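You operate a simulated robot arm through the tools that you are given. There is no shell and no other tool.

Carry out the task below with a simulated robot arm. There is one attempt and no reset: what you move stays moved.

## Task
Top up the soak tub to its white line from the clear jug.
Fine: stand the basket on the bench beside the tub first; put jug and basket back, nothing spilt. Set down upright: clear jug, steel basket.

It is judged by the outcome, as a careful person would: the job done as asked, and still so three seconds after it is handed in. It fails if anything else is knocked over, pushed out of place, dropped, spilled or broken.

## Robot
A 5-joint arm with a two-finger parallel gripper, fixed in place. Base frame: the origin is at the foot of the arm, x ahead of it, y to its left, z up; the work surface is at about z = 0.85. Lengths are in m, angles in degrees, forces in N, time in s.
It reaches about 1.134 m from its shoulder. Its first joint turns from -149.0 to 149.0 degrees. Payload 1.57 kg.
The TCP is the grasp point between the finger pads, 0.03 m short of the fingertips. In the tool frame z runs along the fingers and y along their closing line. The gripper opens to 0.11 m. The fingers are 0.024 m wide and 0.012 m thick; the gripper's body (0.048 by 0.112 m) begins 0.078 m behind the TCP.
Orientation is that of the tool frame in the base frame, as a unit quaternion [w, x, y, z]. With the fingers straight down and closing along the base's y, the tool's x points along the base's -x, its y along +y and its z along -z.

## Interface
- The arm moves only by the tool servo_tool. Its argument "plan" is a list of rows, each a list of 7 numbers: the shift along the tool's x, y, z in m, then the turn, a rotation vector about the tool's x, y, z in degrees, then the gripper command, from -1 (fully open) to 1 (shut), values between in proportion. In form: [[dx, dy, dz, rx, ry, rz, claw], ...]. A call has 1 to 20 rows; each row shifts and turns the commanded pose from where the row before left it, along the tool's axes as they then stand. A row lasts 0.2 s, in which the tool goes at most 0.05 m and 8.6 degrees; a call with a longer step from one row to the next is refused whole, and so is a gripper value outside its range. Where a pose cannot be reached the arm comes as near as it can. A force on the tool above 40 N (or 10 N above the force at the start of the call, whichever is more), or a blocked arm, ends the call early, and 0.2 s more pass. Each finger travels about 0.072 m/s and halts on what it meets, pressing with about 34 N; the grip force reading is that of the motor and also rises with nothing between the fingers. The clock runs only during rows and for 0.2 s after the last one: add rows that do not move to give the fingers time. It gives the time, the measured TCP pose, the force on the tool (base axes), the opening and the grip force at its end, in the units of the frame above (readings bear some noise), with the torque about the TCP (base axes, N m) and any sound that the robot's microphone picked up.
- Cameras (640 x 400 px; columns grow to the right, rows downward): "scene" is fixed at [0.2204, 0.4994, 1.6014]; the picture's right is [0.10, -1.00, 0.00], its down [-0.92, -0.09, -0.37] and it looks along [0.37, 0.04, -0.93] (base axes); focal length 344 px, centre (320, 200). "wrist" rides on the gripper at [0.07, 0.016, -0.141] in the tool frame; the picture's right is [-0.23, 0.97, 0.00], its down [-0.85, -0.20, -0.48] and it looks along [-0.47, -0.11, 0.88] (tool axes); focal length 222 px, centre (320, 200).
- snapshot(camera): a new picture of that camera. It takes no simulated time.
- slide_trunk(by): slides the trunk up (or, below 0, down) by that many m; the arm rides with it, the base frame stays. It gives what a move gives, with no picture.
- point_at(camera, pixels): for up to 12 pixels [column, row] of the newest picture of that camera ("zoom" is the newest enlarged one), the place [x, y, z] in the base frame of the surface seen there, good to about 0.002 m. It takes no simulated time.
- enlarge(camera, box): a new picture of the part [left, top, right, bottom] of that camera's present view, enlarged. It takes no simulated time.
- job_done(): hands the job in; it is judged then, once.

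Unless the task says otherwise, let go and move clear before handing in.

The tools are called by a JSON object that holds its "api" and its "payload". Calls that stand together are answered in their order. servo_tool: Moves the arm, as the interface text tells. Its arguments: {"type":"object","properties":{"plan":{"type":"array"}},"required":["plan"]} The other tools are called the same way: slide_trunk (by) slides the trunk up or down; snapshot (camera) takes a picture; point_at (camera, pixels) gives the place of the surface under pixels of a picture; enlarge (camera, box) takes an enlarged picture of a part of a camera's view; job_done () hands the job in.

At the start:

```text
t: 0.0
ee_pos: [0.4161, 0.4171, 1.2006]
ee_rot: [-0.001, 0.0, 1.0, 0.0]
contact_force: [0.0, 0.4, 0.2]
wrist_torque: [-0.01, -0.01, -0.01]
grip_width: 0.1098
finger_force: 0.1
trunk travel left (down, up): [-0.933, 0.037]
```

scene: 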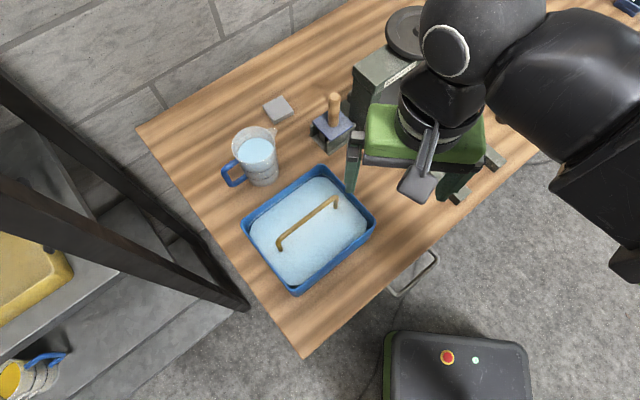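
wrist: 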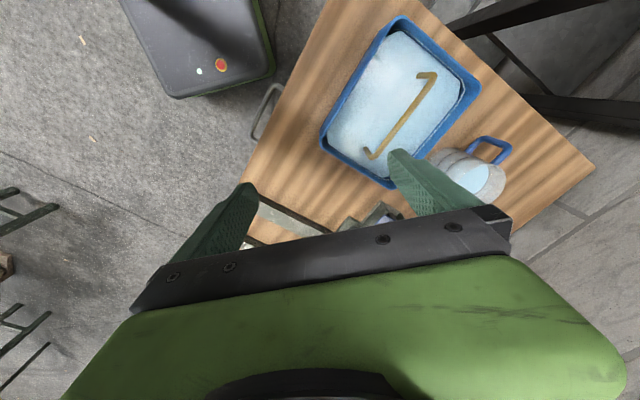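

The scene picture shows a blue tub (around 308,228) with foam or liquid and a brass-coloured handle, and a clear jug with a blue handle (255,158). I'll look closer at both before I move.

{"api": "enlarge", "payload": {"camera": "scene", "box": [220, 80, 400, 310]}}

{"api": "enlarge", "payload": {"camera": "wrist", "box": [300, 0, 560, 240]}}

```text
1.74 times, centred on (310, 195) of scene
```

zoom: 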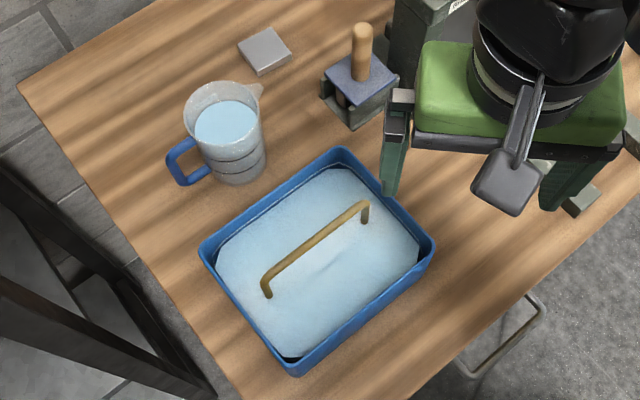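

```text
1.67 times, centred on (430, 120) of wrist
```

zoom: 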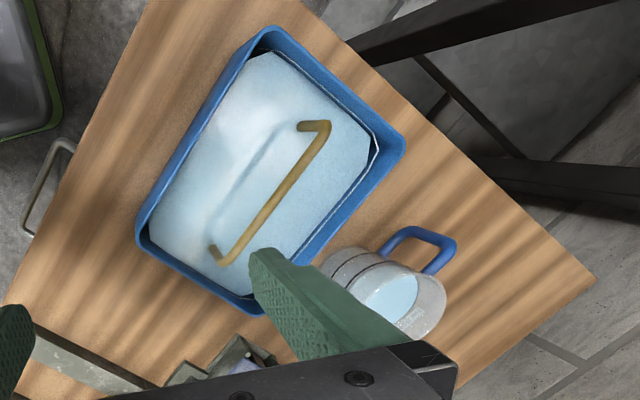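

The zoom shows the basket's brass handle standing out of a foamy surface, with the jug to the left of the tub. Next I'll measure points on the tub rim, handle, jug and bench.

{"api": "enlarge", "payload": {"camera": "scene", "box": [220, 80, 400, 310]}}

{"api": "point_at", "payload": {"camera": "zoom", "pixels": [[267, 293], [266, 281], [315, 242], [364, 205], [366, 220], [340, 150], [203, 243], [293, 370], [432, 238], [320, 270], [250, 330], [300, 200]]}}

{"api": "point_at", "payload": {"camera": "scene", "pixels": [[254, 150], [232, 145], [274, 133], [240, 130], [262, 127], [277, 158], [232, 184], [225, 172], [240, 182], [278, 108], [334, 97], [330, 125]]}}

```text
1.74 times, centred on (310, 195) of scene
```

zoom: 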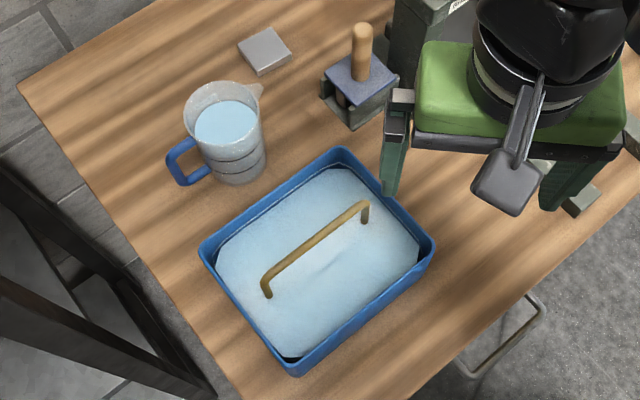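

```text
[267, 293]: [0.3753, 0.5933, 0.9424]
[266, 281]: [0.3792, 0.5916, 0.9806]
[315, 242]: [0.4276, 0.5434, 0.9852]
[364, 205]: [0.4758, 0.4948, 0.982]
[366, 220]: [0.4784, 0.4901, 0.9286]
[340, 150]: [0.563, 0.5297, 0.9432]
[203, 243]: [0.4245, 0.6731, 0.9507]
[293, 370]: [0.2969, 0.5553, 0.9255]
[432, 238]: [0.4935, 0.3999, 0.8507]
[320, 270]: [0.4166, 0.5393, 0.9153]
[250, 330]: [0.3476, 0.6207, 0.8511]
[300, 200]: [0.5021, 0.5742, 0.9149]
```

```text
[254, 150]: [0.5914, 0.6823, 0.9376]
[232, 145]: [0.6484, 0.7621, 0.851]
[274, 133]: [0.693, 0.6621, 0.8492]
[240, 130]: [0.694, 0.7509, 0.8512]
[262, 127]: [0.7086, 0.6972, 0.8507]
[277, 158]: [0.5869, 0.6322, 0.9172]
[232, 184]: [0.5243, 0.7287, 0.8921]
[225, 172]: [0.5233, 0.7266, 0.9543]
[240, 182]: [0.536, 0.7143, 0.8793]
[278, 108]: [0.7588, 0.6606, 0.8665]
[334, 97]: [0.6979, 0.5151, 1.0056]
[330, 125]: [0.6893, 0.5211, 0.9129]
```

The tub rim is at z≈0.95, the handle top at z≈0.985, and the handle runs diagonally through about (0.427, 0.543). Next I'll check the bench edges, the shelf frame and the clutter so I can find a free spot for the basket.

{"api": "point_at", "payload": {"camera": "scene", "pixels": [[140, 127], [302, 354], [200, 200], [240, 300], [120, 170], [410, 270], [480, 200], [460, 196], [495, 160], [535, 130], [375, 75], [405, 30]]}}

{"api": "enlarge", "payload": {"camera": "scene", "box": [200, 110, 320, 200]}}

```text
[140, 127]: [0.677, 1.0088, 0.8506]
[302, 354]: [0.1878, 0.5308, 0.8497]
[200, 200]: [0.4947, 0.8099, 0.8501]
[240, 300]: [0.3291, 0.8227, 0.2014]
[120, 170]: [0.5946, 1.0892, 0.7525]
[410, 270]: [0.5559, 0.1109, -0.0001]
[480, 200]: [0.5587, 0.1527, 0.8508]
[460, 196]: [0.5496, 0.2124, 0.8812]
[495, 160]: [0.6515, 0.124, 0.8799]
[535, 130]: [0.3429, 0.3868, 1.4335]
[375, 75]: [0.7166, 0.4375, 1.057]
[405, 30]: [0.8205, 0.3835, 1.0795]
```

```text
4.44 times, centred on (260, 155) of scene
```

zoom: 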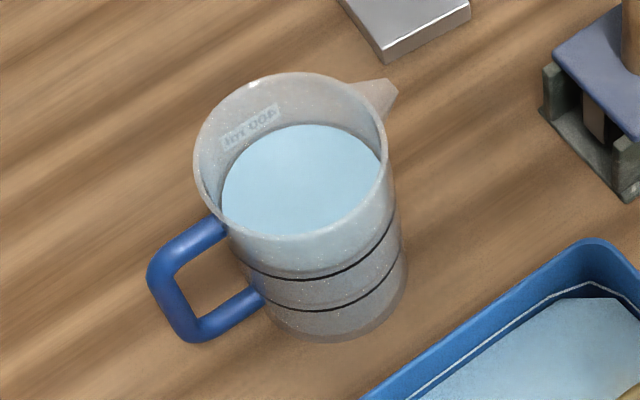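

The zoom shows the jug clearly: spout at (390,90), blue handle at (175,280), two graduation bands. It also shows the white line on the tub's inside wall above the water. I'll measure the jug and that line.

{"api": "point_at", "payload": {"camera": "zoom", "pixels": [[196, 150], [386, 165], [290, 74], [300, 238], [395, 85], [300, 180], [300, 335], [265, 318], [403, 280], [158, 270], [190, 335], [205, 228]]}}

{"api": "point_at", "payload": {"camera": "zoom", "pixels": [[547, 295], [500, 335], [560, 286], [500, 375], [590, 240], [480, 310], [265, 120], [330, 272], [330, 305], [180, 240], [225, 320], [380, 10]]}}

```text
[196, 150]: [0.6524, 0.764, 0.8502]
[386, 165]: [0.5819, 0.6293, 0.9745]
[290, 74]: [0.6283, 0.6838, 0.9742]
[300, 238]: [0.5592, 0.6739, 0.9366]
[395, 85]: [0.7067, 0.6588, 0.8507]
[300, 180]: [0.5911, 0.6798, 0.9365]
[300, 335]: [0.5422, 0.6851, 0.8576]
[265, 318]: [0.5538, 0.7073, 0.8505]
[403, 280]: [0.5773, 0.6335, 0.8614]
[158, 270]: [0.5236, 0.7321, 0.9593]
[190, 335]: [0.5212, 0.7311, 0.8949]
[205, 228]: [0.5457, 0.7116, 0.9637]
```

```text
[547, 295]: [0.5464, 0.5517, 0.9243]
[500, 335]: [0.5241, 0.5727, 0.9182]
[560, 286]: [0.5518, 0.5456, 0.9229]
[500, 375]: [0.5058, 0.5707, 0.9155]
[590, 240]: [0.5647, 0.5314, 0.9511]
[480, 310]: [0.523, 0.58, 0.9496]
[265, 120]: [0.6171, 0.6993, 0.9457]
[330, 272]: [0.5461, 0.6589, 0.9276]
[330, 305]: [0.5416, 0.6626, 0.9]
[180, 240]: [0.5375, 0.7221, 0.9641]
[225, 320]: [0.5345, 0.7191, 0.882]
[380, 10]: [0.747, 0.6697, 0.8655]
```

Readings put the white line at z≈0.923 and the water at z≈0.915. The jug is about 0.09 across, centred near (0.582, 0.675), with its spout facing azimuth −43°. The gripper hides the bench right of the tub, so I'll check the shelf position and move the arm to clear the view.

{"api": "point_at", "payload": {"camera": "scene", "pixels": [[10, 90], [80, 150], [10, 190], [100, 235], [180, 280], [30, 270], [20, 380], [620, 10], [420, 350], [450, 357]]}}

{"api": "servo_tool", "payload": {"plan": [[0.0, 0.02, 0.0, 0, 0, 0, -1], [0.01, 0.03, -0.005, 0, 0, 5, -1], [0.01, 0.03, -0.01, 0, 0, 8, -1], [0.01, 0.03, -0.01, 0, 0, 8, -1], [0.01, 0.03, -0.01, 0, 0, 8, -1], [0.01, 0.02, -0.01, 0, 0, 8, -1], [0.0, 0.01, 0.0, 0, 0, 8, -1], [0, 0, 0, 0, 0, 0, -1]]}}

```text
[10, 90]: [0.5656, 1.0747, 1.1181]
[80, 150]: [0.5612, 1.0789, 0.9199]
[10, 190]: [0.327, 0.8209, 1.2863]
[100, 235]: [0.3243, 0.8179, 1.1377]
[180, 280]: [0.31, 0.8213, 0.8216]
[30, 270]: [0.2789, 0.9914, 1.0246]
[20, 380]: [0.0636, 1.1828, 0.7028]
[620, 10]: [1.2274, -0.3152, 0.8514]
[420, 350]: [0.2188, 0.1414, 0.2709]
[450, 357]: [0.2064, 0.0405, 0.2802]
```

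```text
t: 1.8
ee_pos: [0.4053, 0.5911, 1.2]
ee_rot: [0.0, 0.384, 0.923, 0.001]
contact_force: [0.1, -0.7, 0.0]
wrist_torque: [-0.01, 0.03, -0.01]
grip_width: 0.1099
finger_force: 0.1
out of reach, approached as far as the arm can: row 2, 3, 4, 5, 6
trunk travel left (down, up): [-0.933, 0.037]
```

The arm swung to (0.405, 0.591) and stopped at z=1.2, which looks like its height limit here. I'll look again with both cameras.

{"api": "snapshot", "payload": {"camera": "scene"}}

{"api": "snapshot", "payload": {"camera": "wrist"}}

```text
taken
```

scene: 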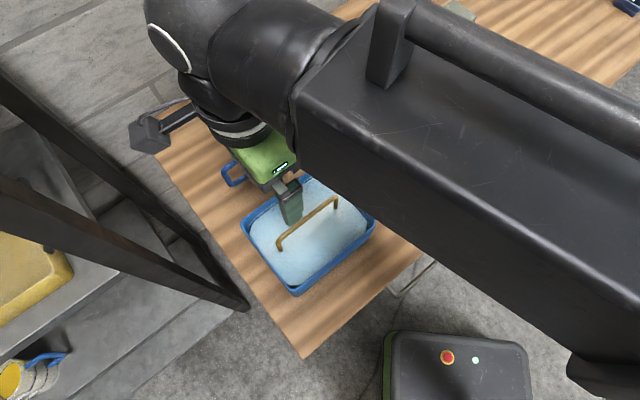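

```text
taken
```

wrist: 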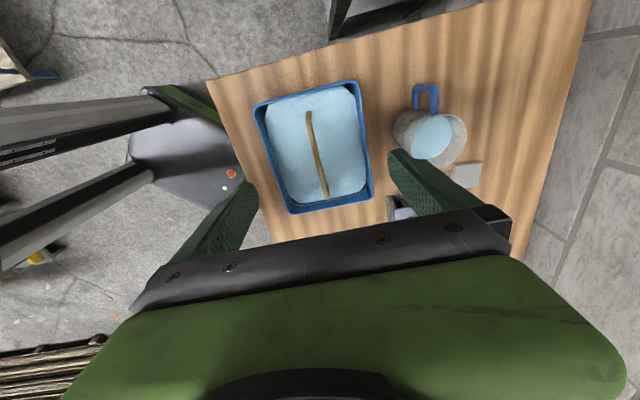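

The arm now blocks the bench right of the tub in the scene view. I'll swing it right to about (0.45, 0.15) to uncover that area.

{"api": "servo_tool", "payload": {"plan": [[-0.034, -0.028, 0, 0, 0, 0, -1], [-0.034, -0.028, 0, 0, 0, 0, -1], [-0.034, -0.028, 0, 0, 0, 0, -1], [-0.034, -0.028, 0, 0, 0, 0, -1], [-0.034, -0.028, 0, 0, 0, 0, -1], [-0.034, -0.028, 0, 0, 0, 0, -1], [-0.034, -0.028, 0, 0, 0, 0, -1], [-0.034, -0.028, 0, 0, 0, 0, -1], [-0.034, -0.028, 0, 0, 0, 0, -1], [-0.034, -0.028, 0, 0, 0, 0, -1], [0, 0, 0, 0, 0, 0, -1]]}}

{"api": "snapshot", "payload": {"camera": "scene"}}

{"api": "snapshot", "payload": {"camera": "wrist"}}

```text
t: 4.2
ee_pos: [0.532, 0.205, 1.1997]
ee_rot: [-0.001, 0.383, 0.924, 0.0]
contact_force: [0.2, 0.0, 0.8]
wrist_torque: [0.01, 0.0, -0.01]
grip_width: 0.1103
finger_force: 0.2
out of reach, approached as far as the arm can: row 6, 7, 8, 9, 10
trunk travel left (down, up): [-0.933, 0.037]
```

```text
taken
```

scene: 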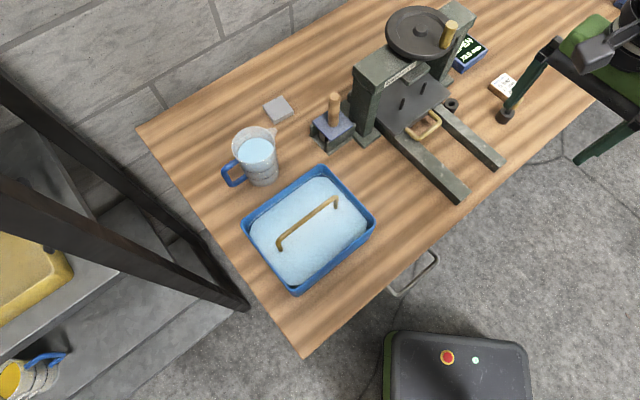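

```text
taken
```

wrist: 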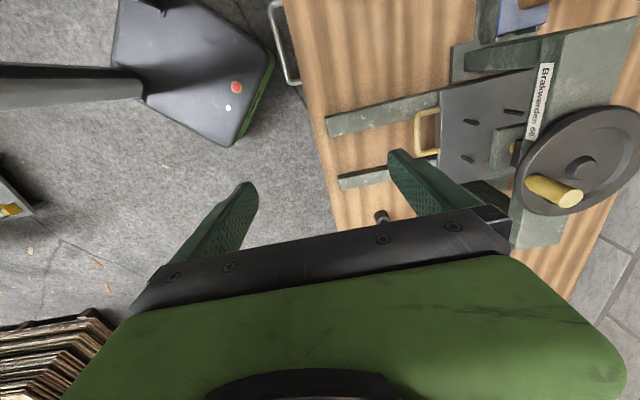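

The view is clear now. There's open bench between the tub's right edge (375,213) and the press's left leg (380,145)–(465,198). I'll measure that gap.

{"api": "point_at", "payload": {"camera": "scene", "pixels": [[374, 215], [330, 170], [297, 291], [245, 225], [457, 202], [420, 178], [375, 143], [350, 150], [325, 150], [440, 240], [400, 275], [390, 190]]}}

{"api": "enlarge", "payload": {"camera": "scene", "box": [290, 100, 490, 300]}}

```text
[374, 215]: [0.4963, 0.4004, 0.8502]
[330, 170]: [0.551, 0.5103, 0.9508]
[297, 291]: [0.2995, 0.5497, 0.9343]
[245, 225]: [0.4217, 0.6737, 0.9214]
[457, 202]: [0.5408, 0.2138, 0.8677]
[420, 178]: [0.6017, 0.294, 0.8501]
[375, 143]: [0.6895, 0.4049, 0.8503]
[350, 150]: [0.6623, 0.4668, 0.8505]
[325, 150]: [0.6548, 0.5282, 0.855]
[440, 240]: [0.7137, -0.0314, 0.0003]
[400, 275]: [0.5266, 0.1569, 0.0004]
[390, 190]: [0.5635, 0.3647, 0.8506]
```

```text
2.00 times, centred on (390, 200) of scene
```

zoom: 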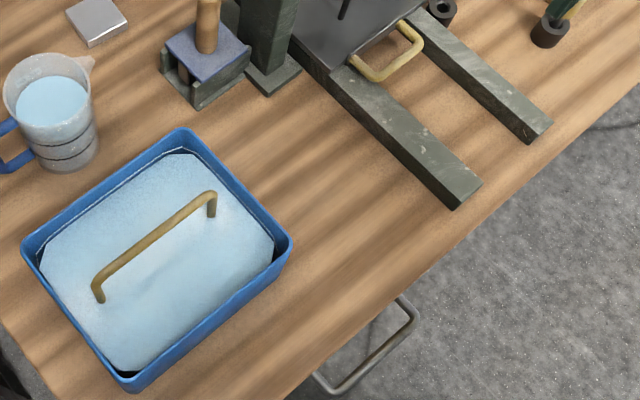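

{"api": "point_at", "payload": {"camera": "zoom", "pixels": [[288, 240], [268, 262], [260, 95], [300, 75], [345, 115], [400, 165], [455, 207], [395, 295], [320, 355], [240, 160], [200, 106], [185, 130]]}}

{"api": "point_at", "payload": {"camera": "zoom", "pixels": [[23, 240], [125, 388], [290, 245], [160, 365], [280, 270], [225, 160], [96, 285], [214, 194], [155, 238], [30, 270], [80, 345], [250, 130]]}}

```text
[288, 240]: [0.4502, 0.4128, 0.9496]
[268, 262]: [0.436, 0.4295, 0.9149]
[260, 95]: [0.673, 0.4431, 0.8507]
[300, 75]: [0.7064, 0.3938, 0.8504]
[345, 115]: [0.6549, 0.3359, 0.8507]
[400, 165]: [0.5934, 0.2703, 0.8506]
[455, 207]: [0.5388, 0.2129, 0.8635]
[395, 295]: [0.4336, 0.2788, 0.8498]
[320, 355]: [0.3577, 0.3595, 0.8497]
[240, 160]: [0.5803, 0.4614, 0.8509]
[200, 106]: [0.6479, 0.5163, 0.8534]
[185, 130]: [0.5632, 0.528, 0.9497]
```

```text
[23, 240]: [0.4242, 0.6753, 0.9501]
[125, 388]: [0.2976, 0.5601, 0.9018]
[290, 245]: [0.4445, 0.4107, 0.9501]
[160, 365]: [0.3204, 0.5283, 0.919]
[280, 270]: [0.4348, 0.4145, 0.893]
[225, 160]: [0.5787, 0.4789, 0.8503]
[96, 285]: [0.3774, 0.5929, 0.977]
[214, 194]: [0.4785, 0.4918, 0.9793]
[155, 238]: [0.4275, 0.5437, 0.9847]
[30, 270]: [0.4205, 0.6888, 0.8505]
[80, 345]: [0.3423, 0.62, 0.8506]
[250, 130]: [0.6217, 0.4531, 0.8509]
```

The free strip runs v≈−0.226…−0.027 in bench-aligned coordinates, which is only 0.2 m wide. I'll turn the basket 90° and stand it around (0.546, 0.366). First I'll move back above the handle, with the fingers closing across it.

{"api": "servo_tool", "payload": {"plan": [[0.039, 0.0205, 0, 0, 0, 0, -1], [0.039, 0.0205, 0, 0, 0, 0, -1], [0.039, 0.0205, 0, 0, 0, 0, -1], [0.039, 0.0205, 0, 0, 0, 0, -1], [0.039, 0.0205, 0.0, 0, 0, 0, -0.4], [0.039, 0.0205, 0.02, 0, 0, 0, -0.4], [0.039, 0.0205, 0.02, 0, 0, 0, -0.4], [0.039, 0.0205, 0.02, 0, 0, 0, -0.4], [0, 0, 0, 0, 0, 0, -0.4]]}}

{"api": "snapshot", "payload": {"camera": "wrist"}}

```text
t: 6.2
ee_pos: [0.4284, 0.5437, 1.1998]
ee_rot: [0.0, 0.383, 0.924, 0.0]
contact_force: [1.2, 0.1, 1.0]
wrist_torque: [0.0, 0.01, 0.03]
grip_width: 0.0771
finger_force: 0.0
out of reach, approached as far as the arm can: row 6, 7, 8
trunk travel left (down, up): [-0.933, 0.037]
```

```text
taken
```

wrist: 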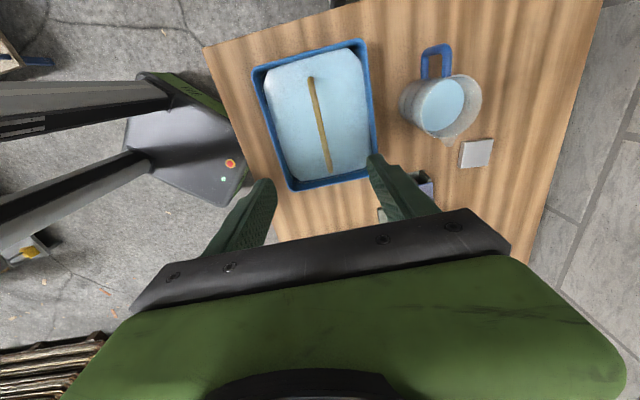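

The fingers are over the handle, but the downward rows were refused as out of reach, so the trunk is probably too high. I'll test by sliding it down a little.

{"api": "slide_trunk", "payload": {"by": -0.05}}

```text
t: 7.1
ee_pos: [0.4296, 0.5447, 1.15]
ee_rot: [0.0, 0.383, 0.924, -0.001]
contact_force: [0.2, 0.3, -0.5]
wrist_torque: [0.02, -0.03, 0.02]
grip_width: 0.0769
finger_force: 0.0
trunk travel left (down, up): [-0.883, 0.087]
```

Sliding the trunk lowers the tool as expected. Now I'll see whether the arm itself can move up or down from this configuration.

{"api": "servo_tool", "payload": {"plan": [[0, 0, -0.02, 0, 0, 0, -0.4], [0, 0, -0.02, 0, 0, 0, -0.4], [0, 0, 0, 0, 0, 0, -0.4]]}}

{"api": "servo_tool", "payload": {"plan": [[0, 0, 0.02, 0, 0, 0, -0.4], [0, 0, 0.02, 0, 0, 0, -0.4], [0, 0, 0.0, 0, 0, 0, -0.4]]}}

```text
t: 7.9
ee_pos: [0.4292, 0.5447, 1.1506]
ee_rot: [0.0, 0.382, 0.924, 0.0]
contact_force: [1.0, -0.3, 0.4]
wrist_torque: [0.0, -0.02, 0.0]
grip_width: 0.077
finger_force: 0.1
out of reach, approached as far as the arm can: row 1, 2
trunk travel left (down, up): [-0.883, 0.087]
```

```text
t: 8.7
ee_pos: [0.4288, 0.5433, 1.1503]
ee_rot: [0.0, 0.383, 0.924, 0.0]
contact_force: [0.6, 0.8, -0.3]
wrist_torque: [0.0, -0.03, 0.0]
grip_width: 0.077
finger_force: 0.0
out of reach, approached as far as the arm can: row 1, 2
trunk travel left (down, up): [-0.883, 0.087]
```

The arm cannot change height with the tool straight down, so height may come only from the trunk. I'll test a small tilt in the radial plane, which I'll need for pouring.

{"api": "servo_tool", "payload": {"plan": [[0, 0, 0, -7.94, 0.96, 0, -0.4], [0, 0, 0, -7.94, 0.96, 0, -0.4], [0, 0, 0, 0, 0, 0, -0.4]]}}

```text
t: 9.5
ee_pos: [0.4291, 0.5447, 1.1592]
ee_rot: [0.038, 0.379, 0.915, 0.134]
contact_force: [-0.2, 0.4, -0.3]
wrist_torque: [-0.01, 0.0, 0.0]
grip_width: 0.0772
finger_force: 0.1
out of reach, approached as far as the arm can: row 2
trunk travel left (down, up): [-0.883, 0.087]
```

The tilt works (about 16° reached) and the TCP rose 9 mm, so height follows the trunk and the tilt, with the pivot about 0.23 m behind the TCP. I'll return to vertical and then lower onto the handle with the trunk.

{"api": "servo_tool", "payload": {"plan": [[0, 0, 0, 7.94, -0.96, 0, -0.4], [0, 0, 0, 7.94, -0.96, 0, -0.4], [0, 0, 0, 0, 0, 0, -0.4]]}}

{"api": "slide_trunk", "payload": {"by": -0.08}}

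{"api": "snapshot", "payload": {"camera": "wrist"}}

{"api": "snapshot", "payload": {"camera": "scene"}}

```text
t: 10.3
ee_pos: [0.4295, 0.5432, 1.1502]
ee_rot: [0.0, 0.383, 0.924, 0.0]
contact_force: [-0.1, -0.2, -0.6]
wrist_torque: [0.01, -0.02, 0.05]
grip_width: 0.0771
finger_force: 0.0
out of reach, approached as far as the arm can: row 1
trunk travel left (down, up): [-0.883, 0.087]
```

```text
t: 11.5
ee_pos: [0.4296, 0.5441, 1.0706]
ee_rot: [0.001, 0.382, 0.924, 0.0]
contact_force: [0.1, 0.9, -0.3]
wrist_torque: [0.01, 0.03, 0.01]
grip_width: 0.077
finger_force: 0.0
trunk travel left (down, up): [-0.803, 0.167]
```

```text
taken
```

wrist: 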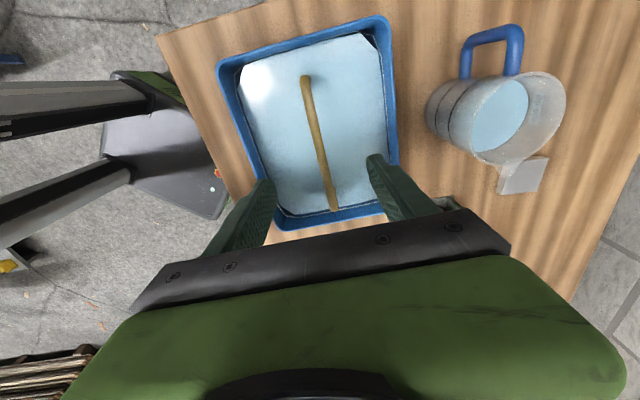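

```text
taken
```

scene: 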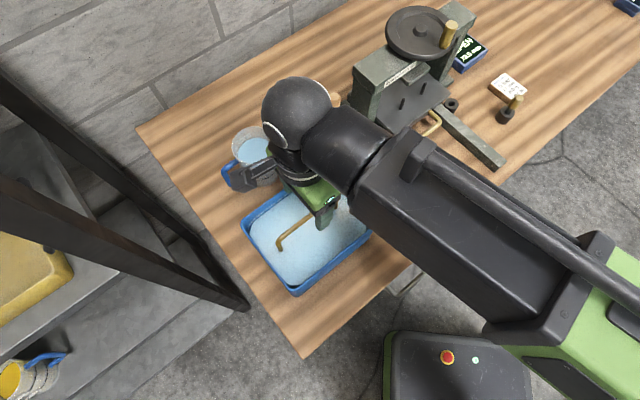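

The view confirms it: a boom arm on a lift, with the handle centred between the fingers (wrist view, about (320,140)). I'll trim 2 mm sideways and lower to z≈0.98 so the pads straddle the rod.

{"api": "servo_tool", "payload": {"plan": [[0, -0.002, 0, 0, 0, 0, -0.4], [0, 0, 0, 0, 0, 0, -0.4]]}}

{"api": "slide_trunk", "payload": {"by": -0.09}}

{"api": "snapshot", "payload": {"camera": "wrist"}}

{"api": "enlarge", "payload": {"camera": "scene", "box": [220, 80, 400, 310]}}

```text
t: 12.1
ee_pos: [0.4295, 0.5423, 1.0697]
ee_rot: [0.001, 0.383, 0.924, 0.0]
contact_force: [0.1, 0.1, -0.2]
wrist_torque: [-0.02, 0.01, -0.02]
grip_width: 0.0773
finger_force: 0.0
trunk travel left (down, up): [-0.803, 0.167]
```

```text
t: 13.3
ee_pos: [0.4296, 0.5423, 0.9798]
ee_rot: [0.0, 0.383, 0.924, 0.0]
contact_force: [0.2, -0.3, -0.1]
wrist_torque: [0.02, 0.05, -0.04]
grip_width: 0.0768
finger_force: 0.0
trunk travel left (down, up): [-0.713, 0.257]
```

```text
taken
```

wrist: 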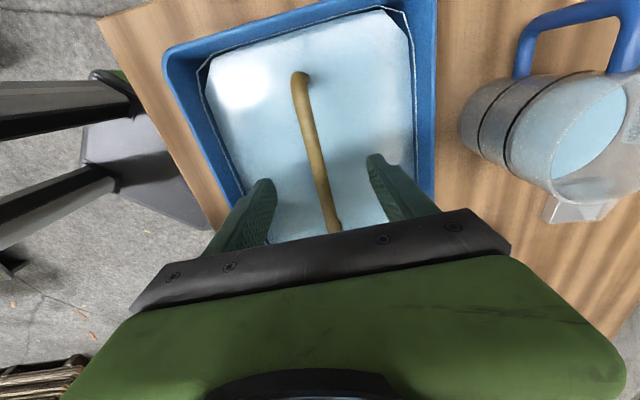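

```text
1.74 times, centred on (310, 195) of scene
```

zoom: 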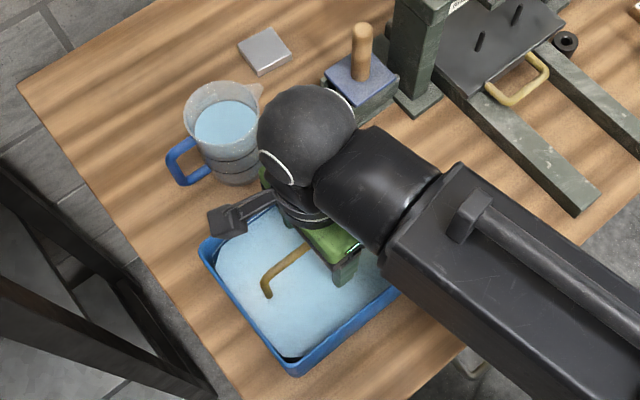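

The pads straddle the handle, and the white line now shows around the tub's inside wall. I'll measure it along with the water, then close the fingers gently and check the grip.

{"api": "enlarge", "payload": {"camera": "wrist", "box": [150, 0, 450, 200]}}

{"api": "servo_tool", "payload": {"plan": [[0, 0, 0, 0, 0, 0, 0.2], [0, 0, 0, 0, 0, 0, 0.6], [0, 0, 0, 0, 0, 0, 1], [0, 0, 0, 0, 0, 0, 1], [0, 0, 0, 0, 0, 0, 1], [0, 0, 0, 0, 0, 0, 1]]}}

```text
2.00 times, centred on (300, 100) of wrist
```

zoom: 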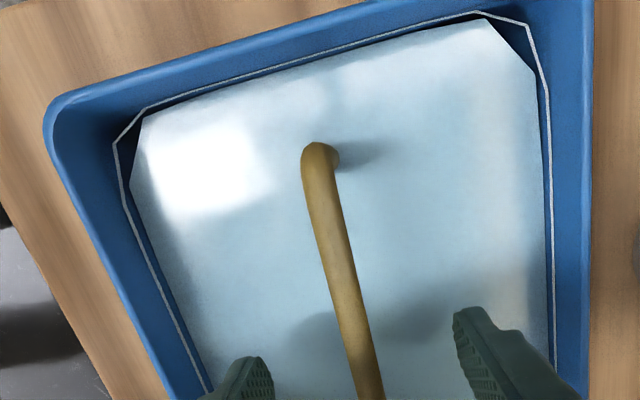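

```text
t: 14.7
ee_pos: [0.4289, 0.5425, 0.9796]
ee_rot: [0.0, 0.383, 0.924, 0.0]
contact_force: [-0.2, -0.1, -0.5]
wrist_torque: [0.01, -0.03, -0.01]
grip_width: 0.009
finger_force: 27.7
trunk travel left (down, up): [-0.713, 0.257]
```

The fingers are holding the 9 mm rod at about 28 N. I'll take reference heights of the line and water before lifting.

{"api": "enlarge", "payload": {"camera": "wrist", "box": [150, 0, 450, 200]}}

{"api": "point_at", "payload": {"camera": "zoom", "pixels": [[140, 112], [119, 175], [165, 285], [300, 60], [430, 22], [546, 110], [552, 250], [400, 200], [250, 300], [480, 100], [170, 130], [535, 250]]}}

```text
2.00 times, centred on (300, 100) of wrist
```

zoom: 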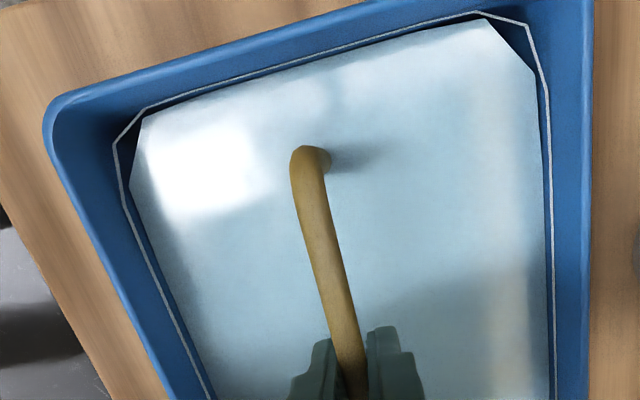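

```text
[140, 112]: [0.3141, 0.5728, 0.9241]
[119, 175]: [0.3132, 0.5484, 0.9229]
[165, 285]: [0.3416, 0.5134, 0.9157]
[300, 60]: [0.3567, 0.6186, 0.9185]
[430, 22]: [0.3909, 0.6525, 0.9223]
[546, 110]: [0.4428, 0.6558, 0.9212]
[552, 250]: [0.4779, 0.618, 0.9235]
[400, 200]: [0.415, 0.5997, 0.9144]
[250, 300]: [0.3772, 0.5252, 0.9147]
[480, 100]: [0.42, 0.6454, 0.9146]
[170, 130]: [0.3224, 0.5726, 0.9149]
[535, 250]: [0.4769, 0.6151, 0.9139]
```

The water sits at z≈0.9146 and the white line at ≈0.923, so it needs to rise about 8 mm. I'll lift the basket in small trunk steps and watch the force.

{"api": "slide_trunk", "payload": {"by": 0.02}}

{"api": "slide_trunk", "payload": {"by": 0.03}}

{"api": "snapshot", "payload": {"camera": "wrist"}}

{"api": "snapshot", "payload": {"camera": "scene"}}

```text
t: 15.4
ee_pos: [0.4298, 0.5437, 1.0]
ee_rot: [-0.001, 0.383, 0.924, 0.0]
contact_force: [-0.1, -0.3, -1.3]
wrist_torque: [0.04, 0.02, -0.03]
grip_width: 0.0093
finger_force: 27.8
trunk travel left (down, up): [-0.733, 0.237]
```

```text
t: 16.2
ee_pos: [0.4285, 0.5423, 1.0303]
ee_rot: [0.0, 0.382, 0.924, 0.0]
contact_force: [0.6, 0.6, -1.9]
wrist_torque: [0.02, 0.0, -0.01]
grip_width: 0.0092
finger_force: 27.6
trunk travel left (down, up): [-0.763, 0.207]
```

```text
taken
```

wrist: 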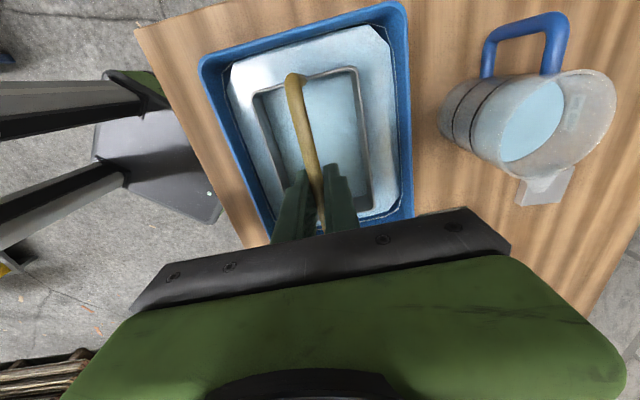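

```text
taken
```

scene: 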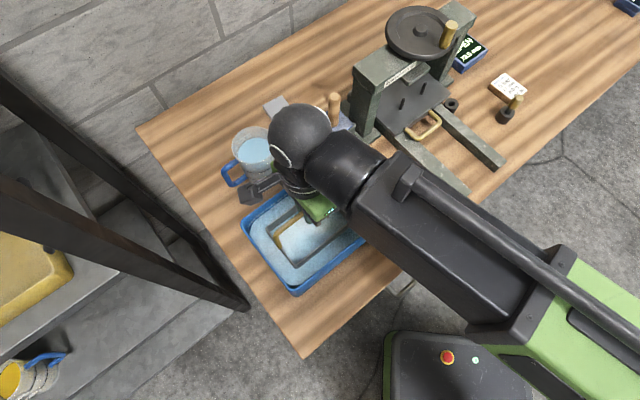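

The basket's steel rim is out of the water now, and its weight is small (~2 N). I'll keep lifting slowly so it can drain over the tub.

{"api": "slide_trunk", "payload": {"by": 0.03}}

{"api": "slide_trunk", "payload": {"by": 0.03}}

{"api": "slide_trunk", "payload": {"by": 0.03}}

{"api": "snapshot", "payload": {"camera": "wrist"}}

{"api": "snapshot", "payload": {"camera": "scene"}}

```text
t: 16.9
ee_pos: [0.4289, 0.5424, 1.0595]
ee_rot: [0.0, 0.382, 0.924, -0.001]
contact_force: [-0.2, 0.3, -1.7]
wrist_torque: [0.01, -0.01, -0.02]
grip_width: 0.0089
finger_force: 27.9
trunk travel left (down, up): [-0.793, 0.177]
```

```text
t: 17.7
ee_pos: [0.4289, 0.5421, 1.089]
ee_rot: [0.0, 0.383, 0.924, 0.0]
contact_force: [-1.2, 0.5, -2.0]
wrist_torque: [0.02, -0.02, -0.01]
grip_width: 0.009
finger_force: 27.8
trunk travel left (down, up): [-0.823, 0.147]
```

```text
t: 18.4
ee_pos: [0.4284, 0.5423, 1.1188]
ee_rot: [0.0, 0.383, 0.924, -0.001]
contact_force: [0.3, -0.1, -2.0]
wrist_torque: [0.01, -0.01, -0.02]
grip_width: 0.0094
finger_force: 28.0
trunk travel left (down, up): [-0.853, 0.117]
```

```text
taken
```

wrist: 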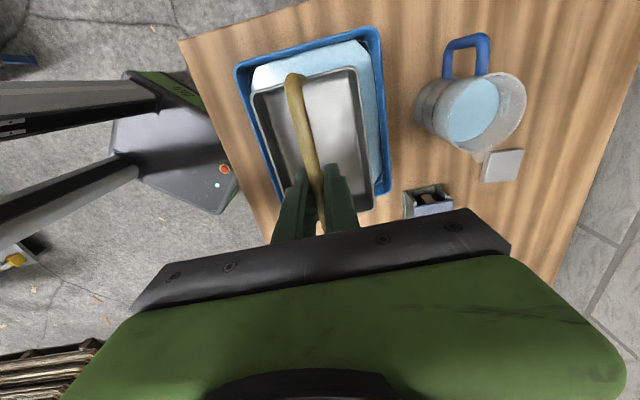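

```text
taken
```

scene: 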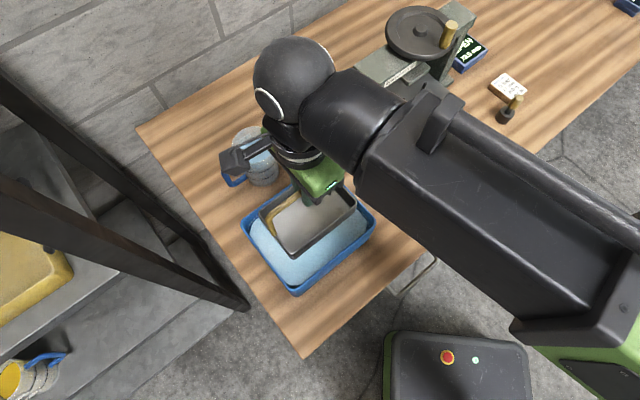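

The basket is a shallow steel pan with the handle across it. I'll measure its rim and floor so I know its footprint and depth.

{"api": "enlarge", "payload": {"camera": "wrist", "box": [220, 20, 420, 240]}}

{"api": "point_at", "payload": {"camera": "wrist", "pixels": [[256, 96], [352, 70], [372, 205], [270, 165], [325, 110], [280, 130], [365, 150], [300, 65], [380, 120], [350, 130], [313, 130], [295, 80]]}}

```text
1.82 times, centred on (320, 130) of wrist
```

zoom: 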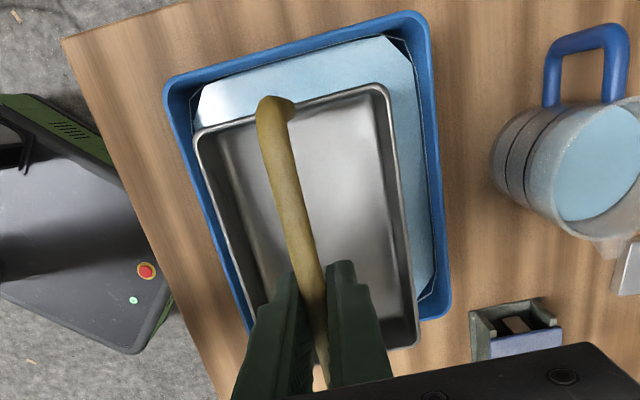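

```text
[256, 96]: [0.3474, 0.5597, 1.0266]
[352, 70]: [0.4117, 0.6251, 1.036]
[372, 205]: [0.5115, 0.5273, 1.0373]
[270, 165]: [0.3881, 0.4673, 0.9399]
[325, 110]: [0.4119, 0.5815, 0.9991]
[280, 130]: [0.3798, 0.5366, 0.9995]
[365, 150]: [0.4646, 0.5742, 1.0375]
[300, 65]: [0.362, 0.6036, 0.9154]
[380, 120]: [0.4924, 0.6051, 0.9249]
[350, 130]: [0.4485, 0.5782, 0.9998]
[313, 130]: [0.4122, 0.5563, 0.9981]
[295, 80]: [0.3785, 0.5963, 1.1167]
```

The basket is 0.14 × 0.092 m with its floor about 0.12 m below the TCP, so it fits the gap without turning. I'll hold it over the tub for 4 s to drip, then check.

{"api": "servo_tool", "payload": {"plan": [[0, 0, 0, 0, 0, 0, 1], [0, 0, 0, 0, 0, 0, 1], [0, 0, 0, 0, 0, 0, 1], [0, 0, 0, 0, 0, 0, 1], [0, 0, 0, 0, 0, 0, 1], [0, 0, 0, 0, 0, 0, 1], [0, 0, 0, 0, 0, 0, 1], [0, 0, 0, 0, 0, 0, 1], [0, 0, 0, 0, 0, 0, 1], [0, 0, 0, 0, 0, 0, 1], [0, 0, 0, 0, 0, 0, 1], [0, 0, 0, 0, 0, 0, 1], [0, 0, 0, 0, 0, 0, 1], [0, 0, 0, 0, 0, 0, 1], [0, 0, 0, 0, 0, 0, 1], [0, 0, 0, 0, 0, 0, 1], [0, 0, 0, 0, 0, 0, 1], [0, 0, 0, 0, 0, 0, 1], [0, 0, 0, 0, 0, 0, 1], [0, 0, 0, 0, 0, 0, 1]]}}

{"api": "enlarge", "payload": {"camera": "wrist", "box": [220, 20, 420, 240]}}

{"api": "enlarge", "payload": {"camera": "scene", "box": [230, 160, 390, 300]}}

```text
t: 22.6
ee_pos: [0.4293, 0.5425, 1.1194]
ee_rot: [0.0, 0.383, 0.924, -0.001]
contact_force: [1.0, -0.4, -2.3]
wrist_torque: [0.03, 0.0, -0.01]
grip_width: 0.0092
finger_force: 27.1
trunk travel left (down, up): [-0.853, 0.117]
```

```text
1.82 times, centred on (320, 130) of wrist
```

zoom: 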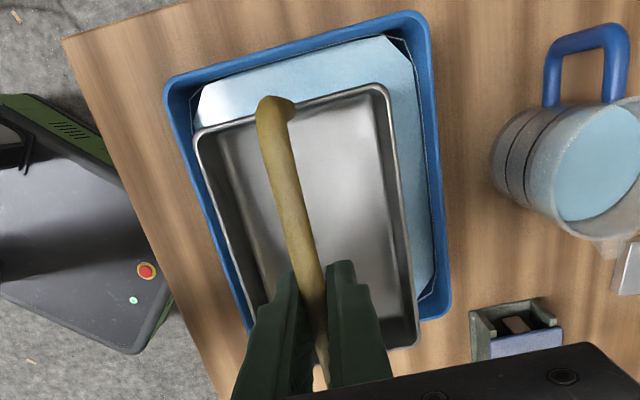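

```text
2.86 times, centred on (310, 230) of scene
```

zoom: 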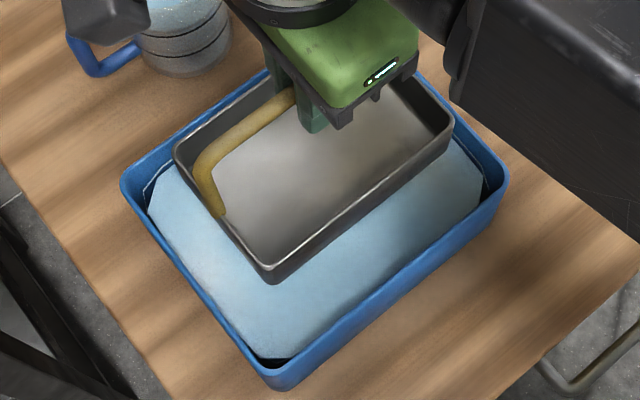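

The basket is empty, hanging level, and not dripping. I'll carry it slowly across to about (0.549, 0.370), above the open bench.

{"api": "servo_tool", "payload": {"plan": [[-0.0065, -0.0011, 0, 0, 0, 0, 1], [-0.0065, -0.0011, 0, 0, 0, 0, 1], [-0.01296, -0.00227, 0, 0, 0, 0, 1], [-0.01296, -0.00227, 0, 0, 0, 0, 1], [-0.01296, -0.00227, 0, 0, 0, 0, 1], [-0.01296, -0.00227, 0, 0, 0, 0, 1], [-0.01296, -0.00227, 0, 0, 0, 0, 1], [-0.01296, -0.00227, 0, 0, 0, 0, 1], [-0.01296, -0.00227, 0, 0, 0, 0, 1], [-0.01296, -0.00227, 0, 0, 0, 0, 1], [-0.01296, -0.00227, 0, 0, 0, 0, 1], [-0.01296, -0.00227, 0, 0, 0, 0, 1], [-0.01296, -0.00227, 0, 0, 0, 0, 1], [-0.01296, -0.00227, 0, 0, 0, 0, 1], [-0.01296, -0.00227, 0, 0, 0, 0, 1], [-0.01296, -0.00227, 0, 0, 0, 0, 1], [-0.0065, -0.0011, 0, 0, 0, 0, 1], [-0.0065, -0.0011, 0, 0, 0, 0, 1], [0, 0, 0, 0, 0, 0, 1], [0, 0, 0, 0, 0, 0, 1]]}}

{"api": "snapshot", "payload": {"camera": "scene"}}

{"api": "snapshot", "payload": {"camera": "wrist"}}

```text
t: 26.8
ee_pos: [0.5494, 0.3685, 1.1197]
ee_rot: [0.0, 0.383, 0.924, 0.0]
contact_force: [-0.3, 0.0, -1.3]
wrist_torque: [-0.01, -0.02, -0.01]
grip_width: 0.0092
finger_force: 28.0
trunk travel left (down, up): [-0.853, 0.117]
```

```text
taken
```

scene: 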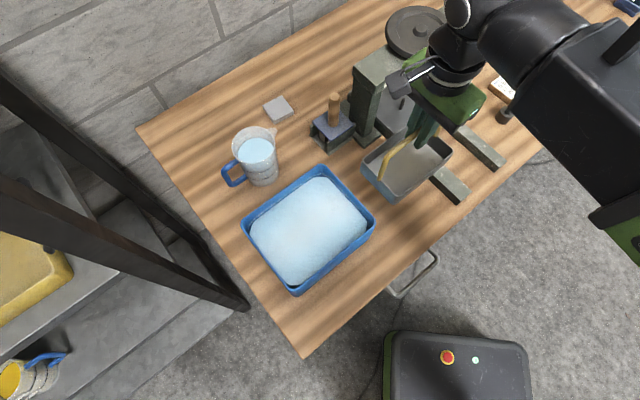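

```text
taken
```

wrist: 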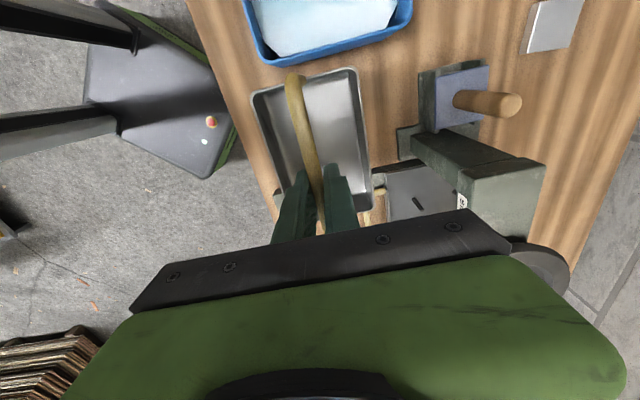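

The basket hangs over the open bench (scene 405,165), clear of the tub and the press leg. I'll lower it most of the way and look again.

{"api": "slide_trunk", "payload": {"by": -0.11}}

{"api": "enlarge", "payload": {"camera": "scene", "box": [320, 80, 520, 260]}}

{"api": "snapshot", "payload": {"camera": "wrist"}}

```text
t: 28.2
ee_pos: [0.5502, 0.3694, 1.0106]
ee_rot: [0.001, 0.384, 0.923, 0.0]
contact_force: [-0.8, 0.7, -1.5]
wrist_torque: [-0.02, -0.01, -0.02]
grip_width: 0.0093
finger_force: 27.4
trunk travel left (down, up): [-0.743, 0.227]
```

```text
2.22 times, centred on (420, 170) of scene
```

zoom: 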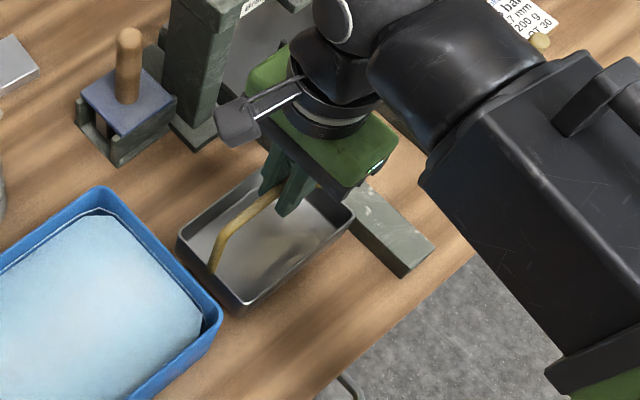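

```text
taken
```

wrist: 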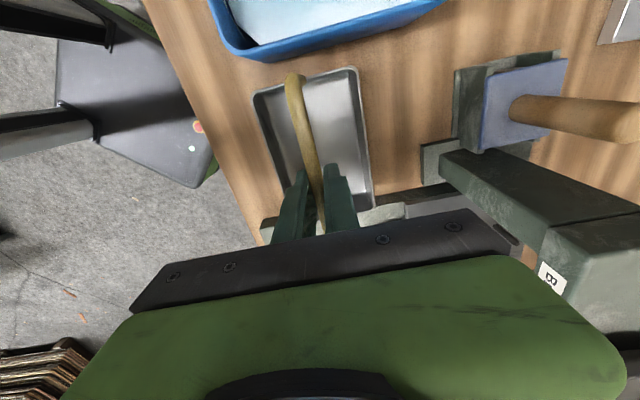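

There's clear bench on both sides of the basket. I'll lower the last few centimetres in small steps and watch for the weight to come off.

{"api": "slide_trunk", "payload": {"by": -0.03}}

{"api": "slide_trunk", "payload": {"by": -0.004}}

{"api": "enlarge", "payload": {"camera": "scene", "box": [320, 80, 520, 260]}}

```text
t: 29.0
ee_pos: [0.5498, 0.3695, 0.9794]
ee_rot: [0.0, 0.383, 0.924, 0.0]
contact_force: [0.6, 0.5, -1.2]
wrist_torque: [0.01, 0.0, 0.02]
grip_width: 0.0093
finger_force: 27.7
trunk travel left (down, up): [-0.713, 0.257]
```

```text
t: 29.5
ee_pos: [0.5487, 0.3695, 0.9745]
ee_rot: [0.0, 0.382, 0.924, -0.001]
contact_force: [0.8, 0.3, -1.3]
wrist_torque: [0.0, -0.01, -0.01]
grip_width: 0.0093
finger_force: 28.5
trunk travel left (down, up): [-0.709, 0.261]
```

```text
2.22 times, centred on (420, 170) of scene
```

zoom: 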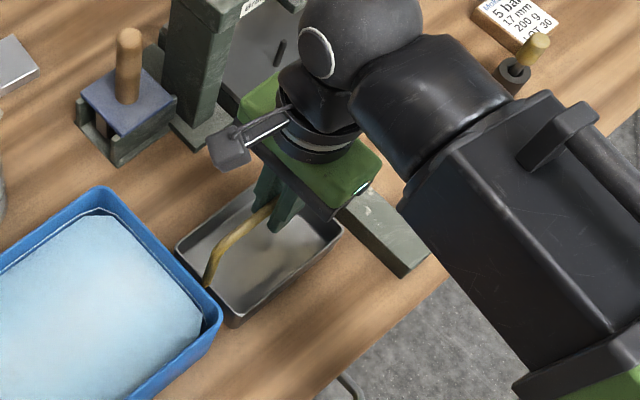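

{"api": "point_at", "payload": {"camera": "zoom", "pixels": [[270, 270], [235, 275], [240, 322], [180, 250], [340, 225], [310, 240], [280, 340], [355, 240]]}}

{"api": "slide_trunk", "payload": {"by": -0.002}}

```text
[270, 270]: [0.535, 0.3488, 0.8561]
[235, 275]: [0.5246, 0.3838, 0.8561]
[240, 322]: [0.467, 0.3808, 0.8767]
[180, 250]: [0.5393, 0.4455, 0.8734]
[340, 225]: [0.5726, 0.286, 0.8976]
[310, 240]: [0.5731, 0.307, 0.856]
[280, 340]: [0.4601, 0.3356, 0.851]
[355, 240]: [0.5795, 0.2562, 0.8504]
```

```text
t: 30.0
ee_pos: [0.5498, 0.369, 0.9741]
ee_rot: [0.0, 0.383, 0.924, 0.0]
contact_force: [-1.1, -1.0, 0.3]
wrist_torque: [0.02, 0.05, -0.01]
grip_width: 0.0093
finger_force: 28.0
trunk travel left (down, up): [-0.707, 0.263]
```

The contact force dropped to about zero, so the basket is standing on the bench. I'll open the fingers and lift clear.

{"api": "servo_tool", "payload": {"plan": [[0, 0, 0, 0, 0, 0, 0.7], [0, 0, 0, 0, 0, 0, 0.4], [0, 0, 0, 0, 0, 0, 0], [0, 0, 0, 0, 0, 0, -0.3], [0, 0, 0, 0, 0, 0, -0.3], [0, 0, 0, 0, 0, 0, -0.3]]}}

{"api": "slide_trunk", "payload": {"by": 0.06}}

{"api": "enlarge", "payload": {"camera": "scene", "box": [320, 80, 520, 260]}}

{"api": "snapshot", "payload": {"camera": "wrist"}}

```text
t: 31.4
ee_pos: [0.55, 0.3693, 0.9742]
ee_rot: [-0.001, 0.383, 0.924, 0.0]
contact_force: [-0.5, -0.1, -0.1]
wrist_torque: [-0.01, 0.01, -0.03]
grip_width: 0.0715
finger_force: 0.2
trunk travel left (down, up): [-0.707, 0.263]
```

```text
t: 32.4
ee_pos: [0.5489, 0.3685, 1.0335]
ee_rot: [0.0, 0.383, 0.924, 0.0]
contact_force: [0.5, -0.3, 1.0]
wrist_torque: [0.02, -0.02, 0.01]
grip_width: 0.0716
finger_force: 0.1
trunk travel left (down, up): [-0.767, 0.203]
```

```text
2.22 times, centred on (420, 170) of scene
```

zoom: 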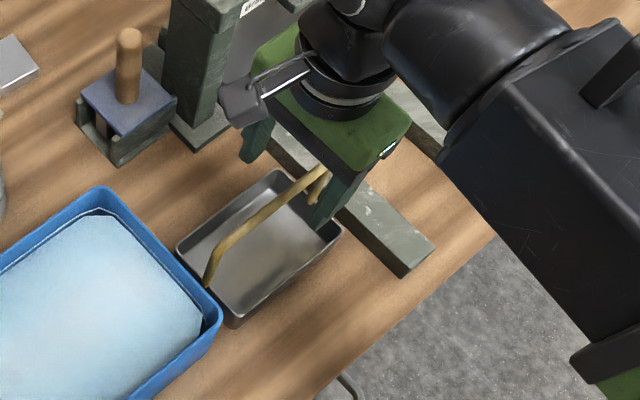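

```text
taken
```

wrist: 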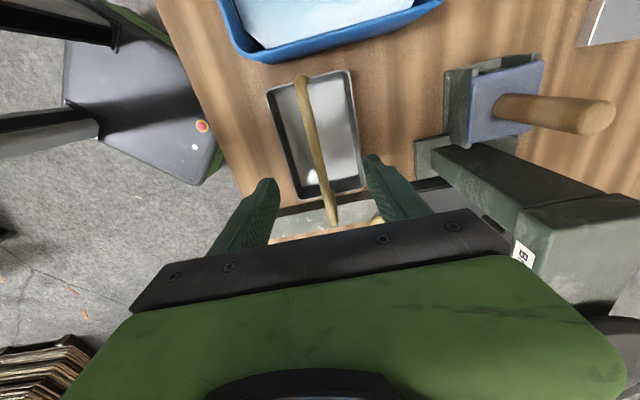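

The basket is standing upright and released. I'll rise to a safe height, open the gripper fully, and move above the jug.

{"api": "slide_trunk", "payload": {"by": 0.11}}

{"api": "servo_tool", "payload": {"plan": [[0.012, 0.015, 0, 0, 0, 0, -1], [0.0242, 0.03, 0, 0, 0, 0, -1], [0.0242, 0.03, 0, 0, 0, 0, -1], [0.0242, 0.03, 0, 0, 0, 0, -1], [0.0242, 0.03, 0, 0, 0, 0, -1], [0.0242, 0.03, 0, 0, 0, 0, -1], [0.0242, 0.03, 0, 0, 0, 0, -1], [0.0242, 0.03, 0, 0, 0, 0, -1], [0.012, 0.015, 0, 0, 0, 0, -1], [0, 0, 0, 0, 0, 0, -1], [0, 0, 0, 0, 0, 0, -1]]}}

{"api": "snapshot", "payload": {"camera": "wrist"}}

{"api": "snapshot", "payload": {"camera": "scene"}}

```text
t: 33.9
ee_pos: [0.5483, 0.3684, 1.1446]
ee_rot: [0.0, 0.382, 0.924, 0.0]
contact_force: [0.5, -0.1, -0.7]
wrist_torque: [0.02, -0.02, -0.02]
grip_width: 0.0714
finger_force: 0.0
trunk travel left (down, up): [-0.877, 0.093]
```

```text
t: 36.2
ee_pos: [0.5826, 0.6745, 1.1439]
ee_rot: [-0.001, 0.382, 0.924, 0.0]
contact_force: [-0.6, 0.4, 0.1]
wrist_torque: [0.03, -0.02, 0.02]
grip_width: 0.11
finger_force: 0.0
trunk travel left (down, up): [-0.877, 0.093]
```

```text
taken
```

wrist: 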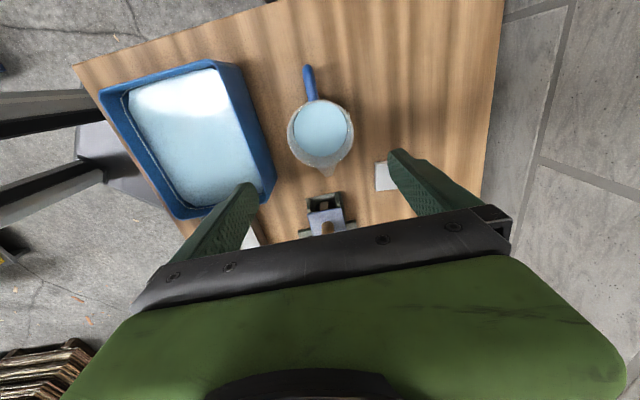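

```text
taken
```

scene: 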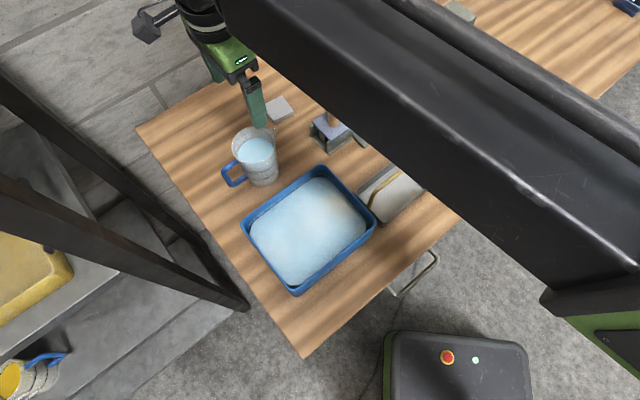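

The jug is in view from above (wrist, about (320,132)), with its handle pointing up the frame and spout down. I'll zoom in and measure the rim for an accurate centre and direction.

{"api": "enlarge", "payload": {"camera": "wrist", "box": [260, 50, 380, 190]}}

```text
2.86 times, centred on (320, 120) of wrist
```

zoom: 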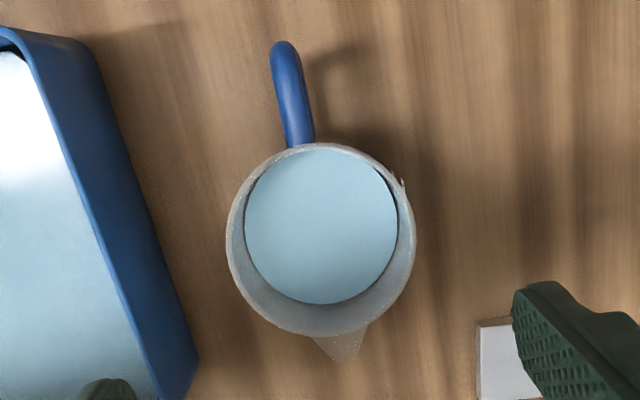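

{"api": "point_at", "payload": {"camera": "zoom", "pixels": [[229, 225], [411, 245], [320, 331], [300, 150], [345, 358], [283, 50], [302, 135], [320, 225], [247, 215], [396, 215], [240, 190], [405, 200]]}}

```text
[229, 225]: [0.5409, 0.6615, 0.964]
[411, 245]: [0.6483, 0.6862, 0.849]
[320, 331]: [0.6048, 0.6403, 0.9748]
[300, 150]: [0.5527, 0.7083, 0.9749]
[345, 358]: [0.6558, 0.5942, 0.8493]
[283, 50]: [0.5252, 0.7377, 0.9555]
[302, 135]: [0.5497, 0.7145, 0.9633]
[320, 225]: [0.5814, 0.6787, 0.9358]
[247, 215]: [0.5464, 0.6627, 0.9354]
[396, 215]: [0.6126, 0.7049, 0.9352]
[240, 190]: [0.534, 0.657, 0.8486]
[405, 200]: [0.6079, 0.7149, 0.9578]
```

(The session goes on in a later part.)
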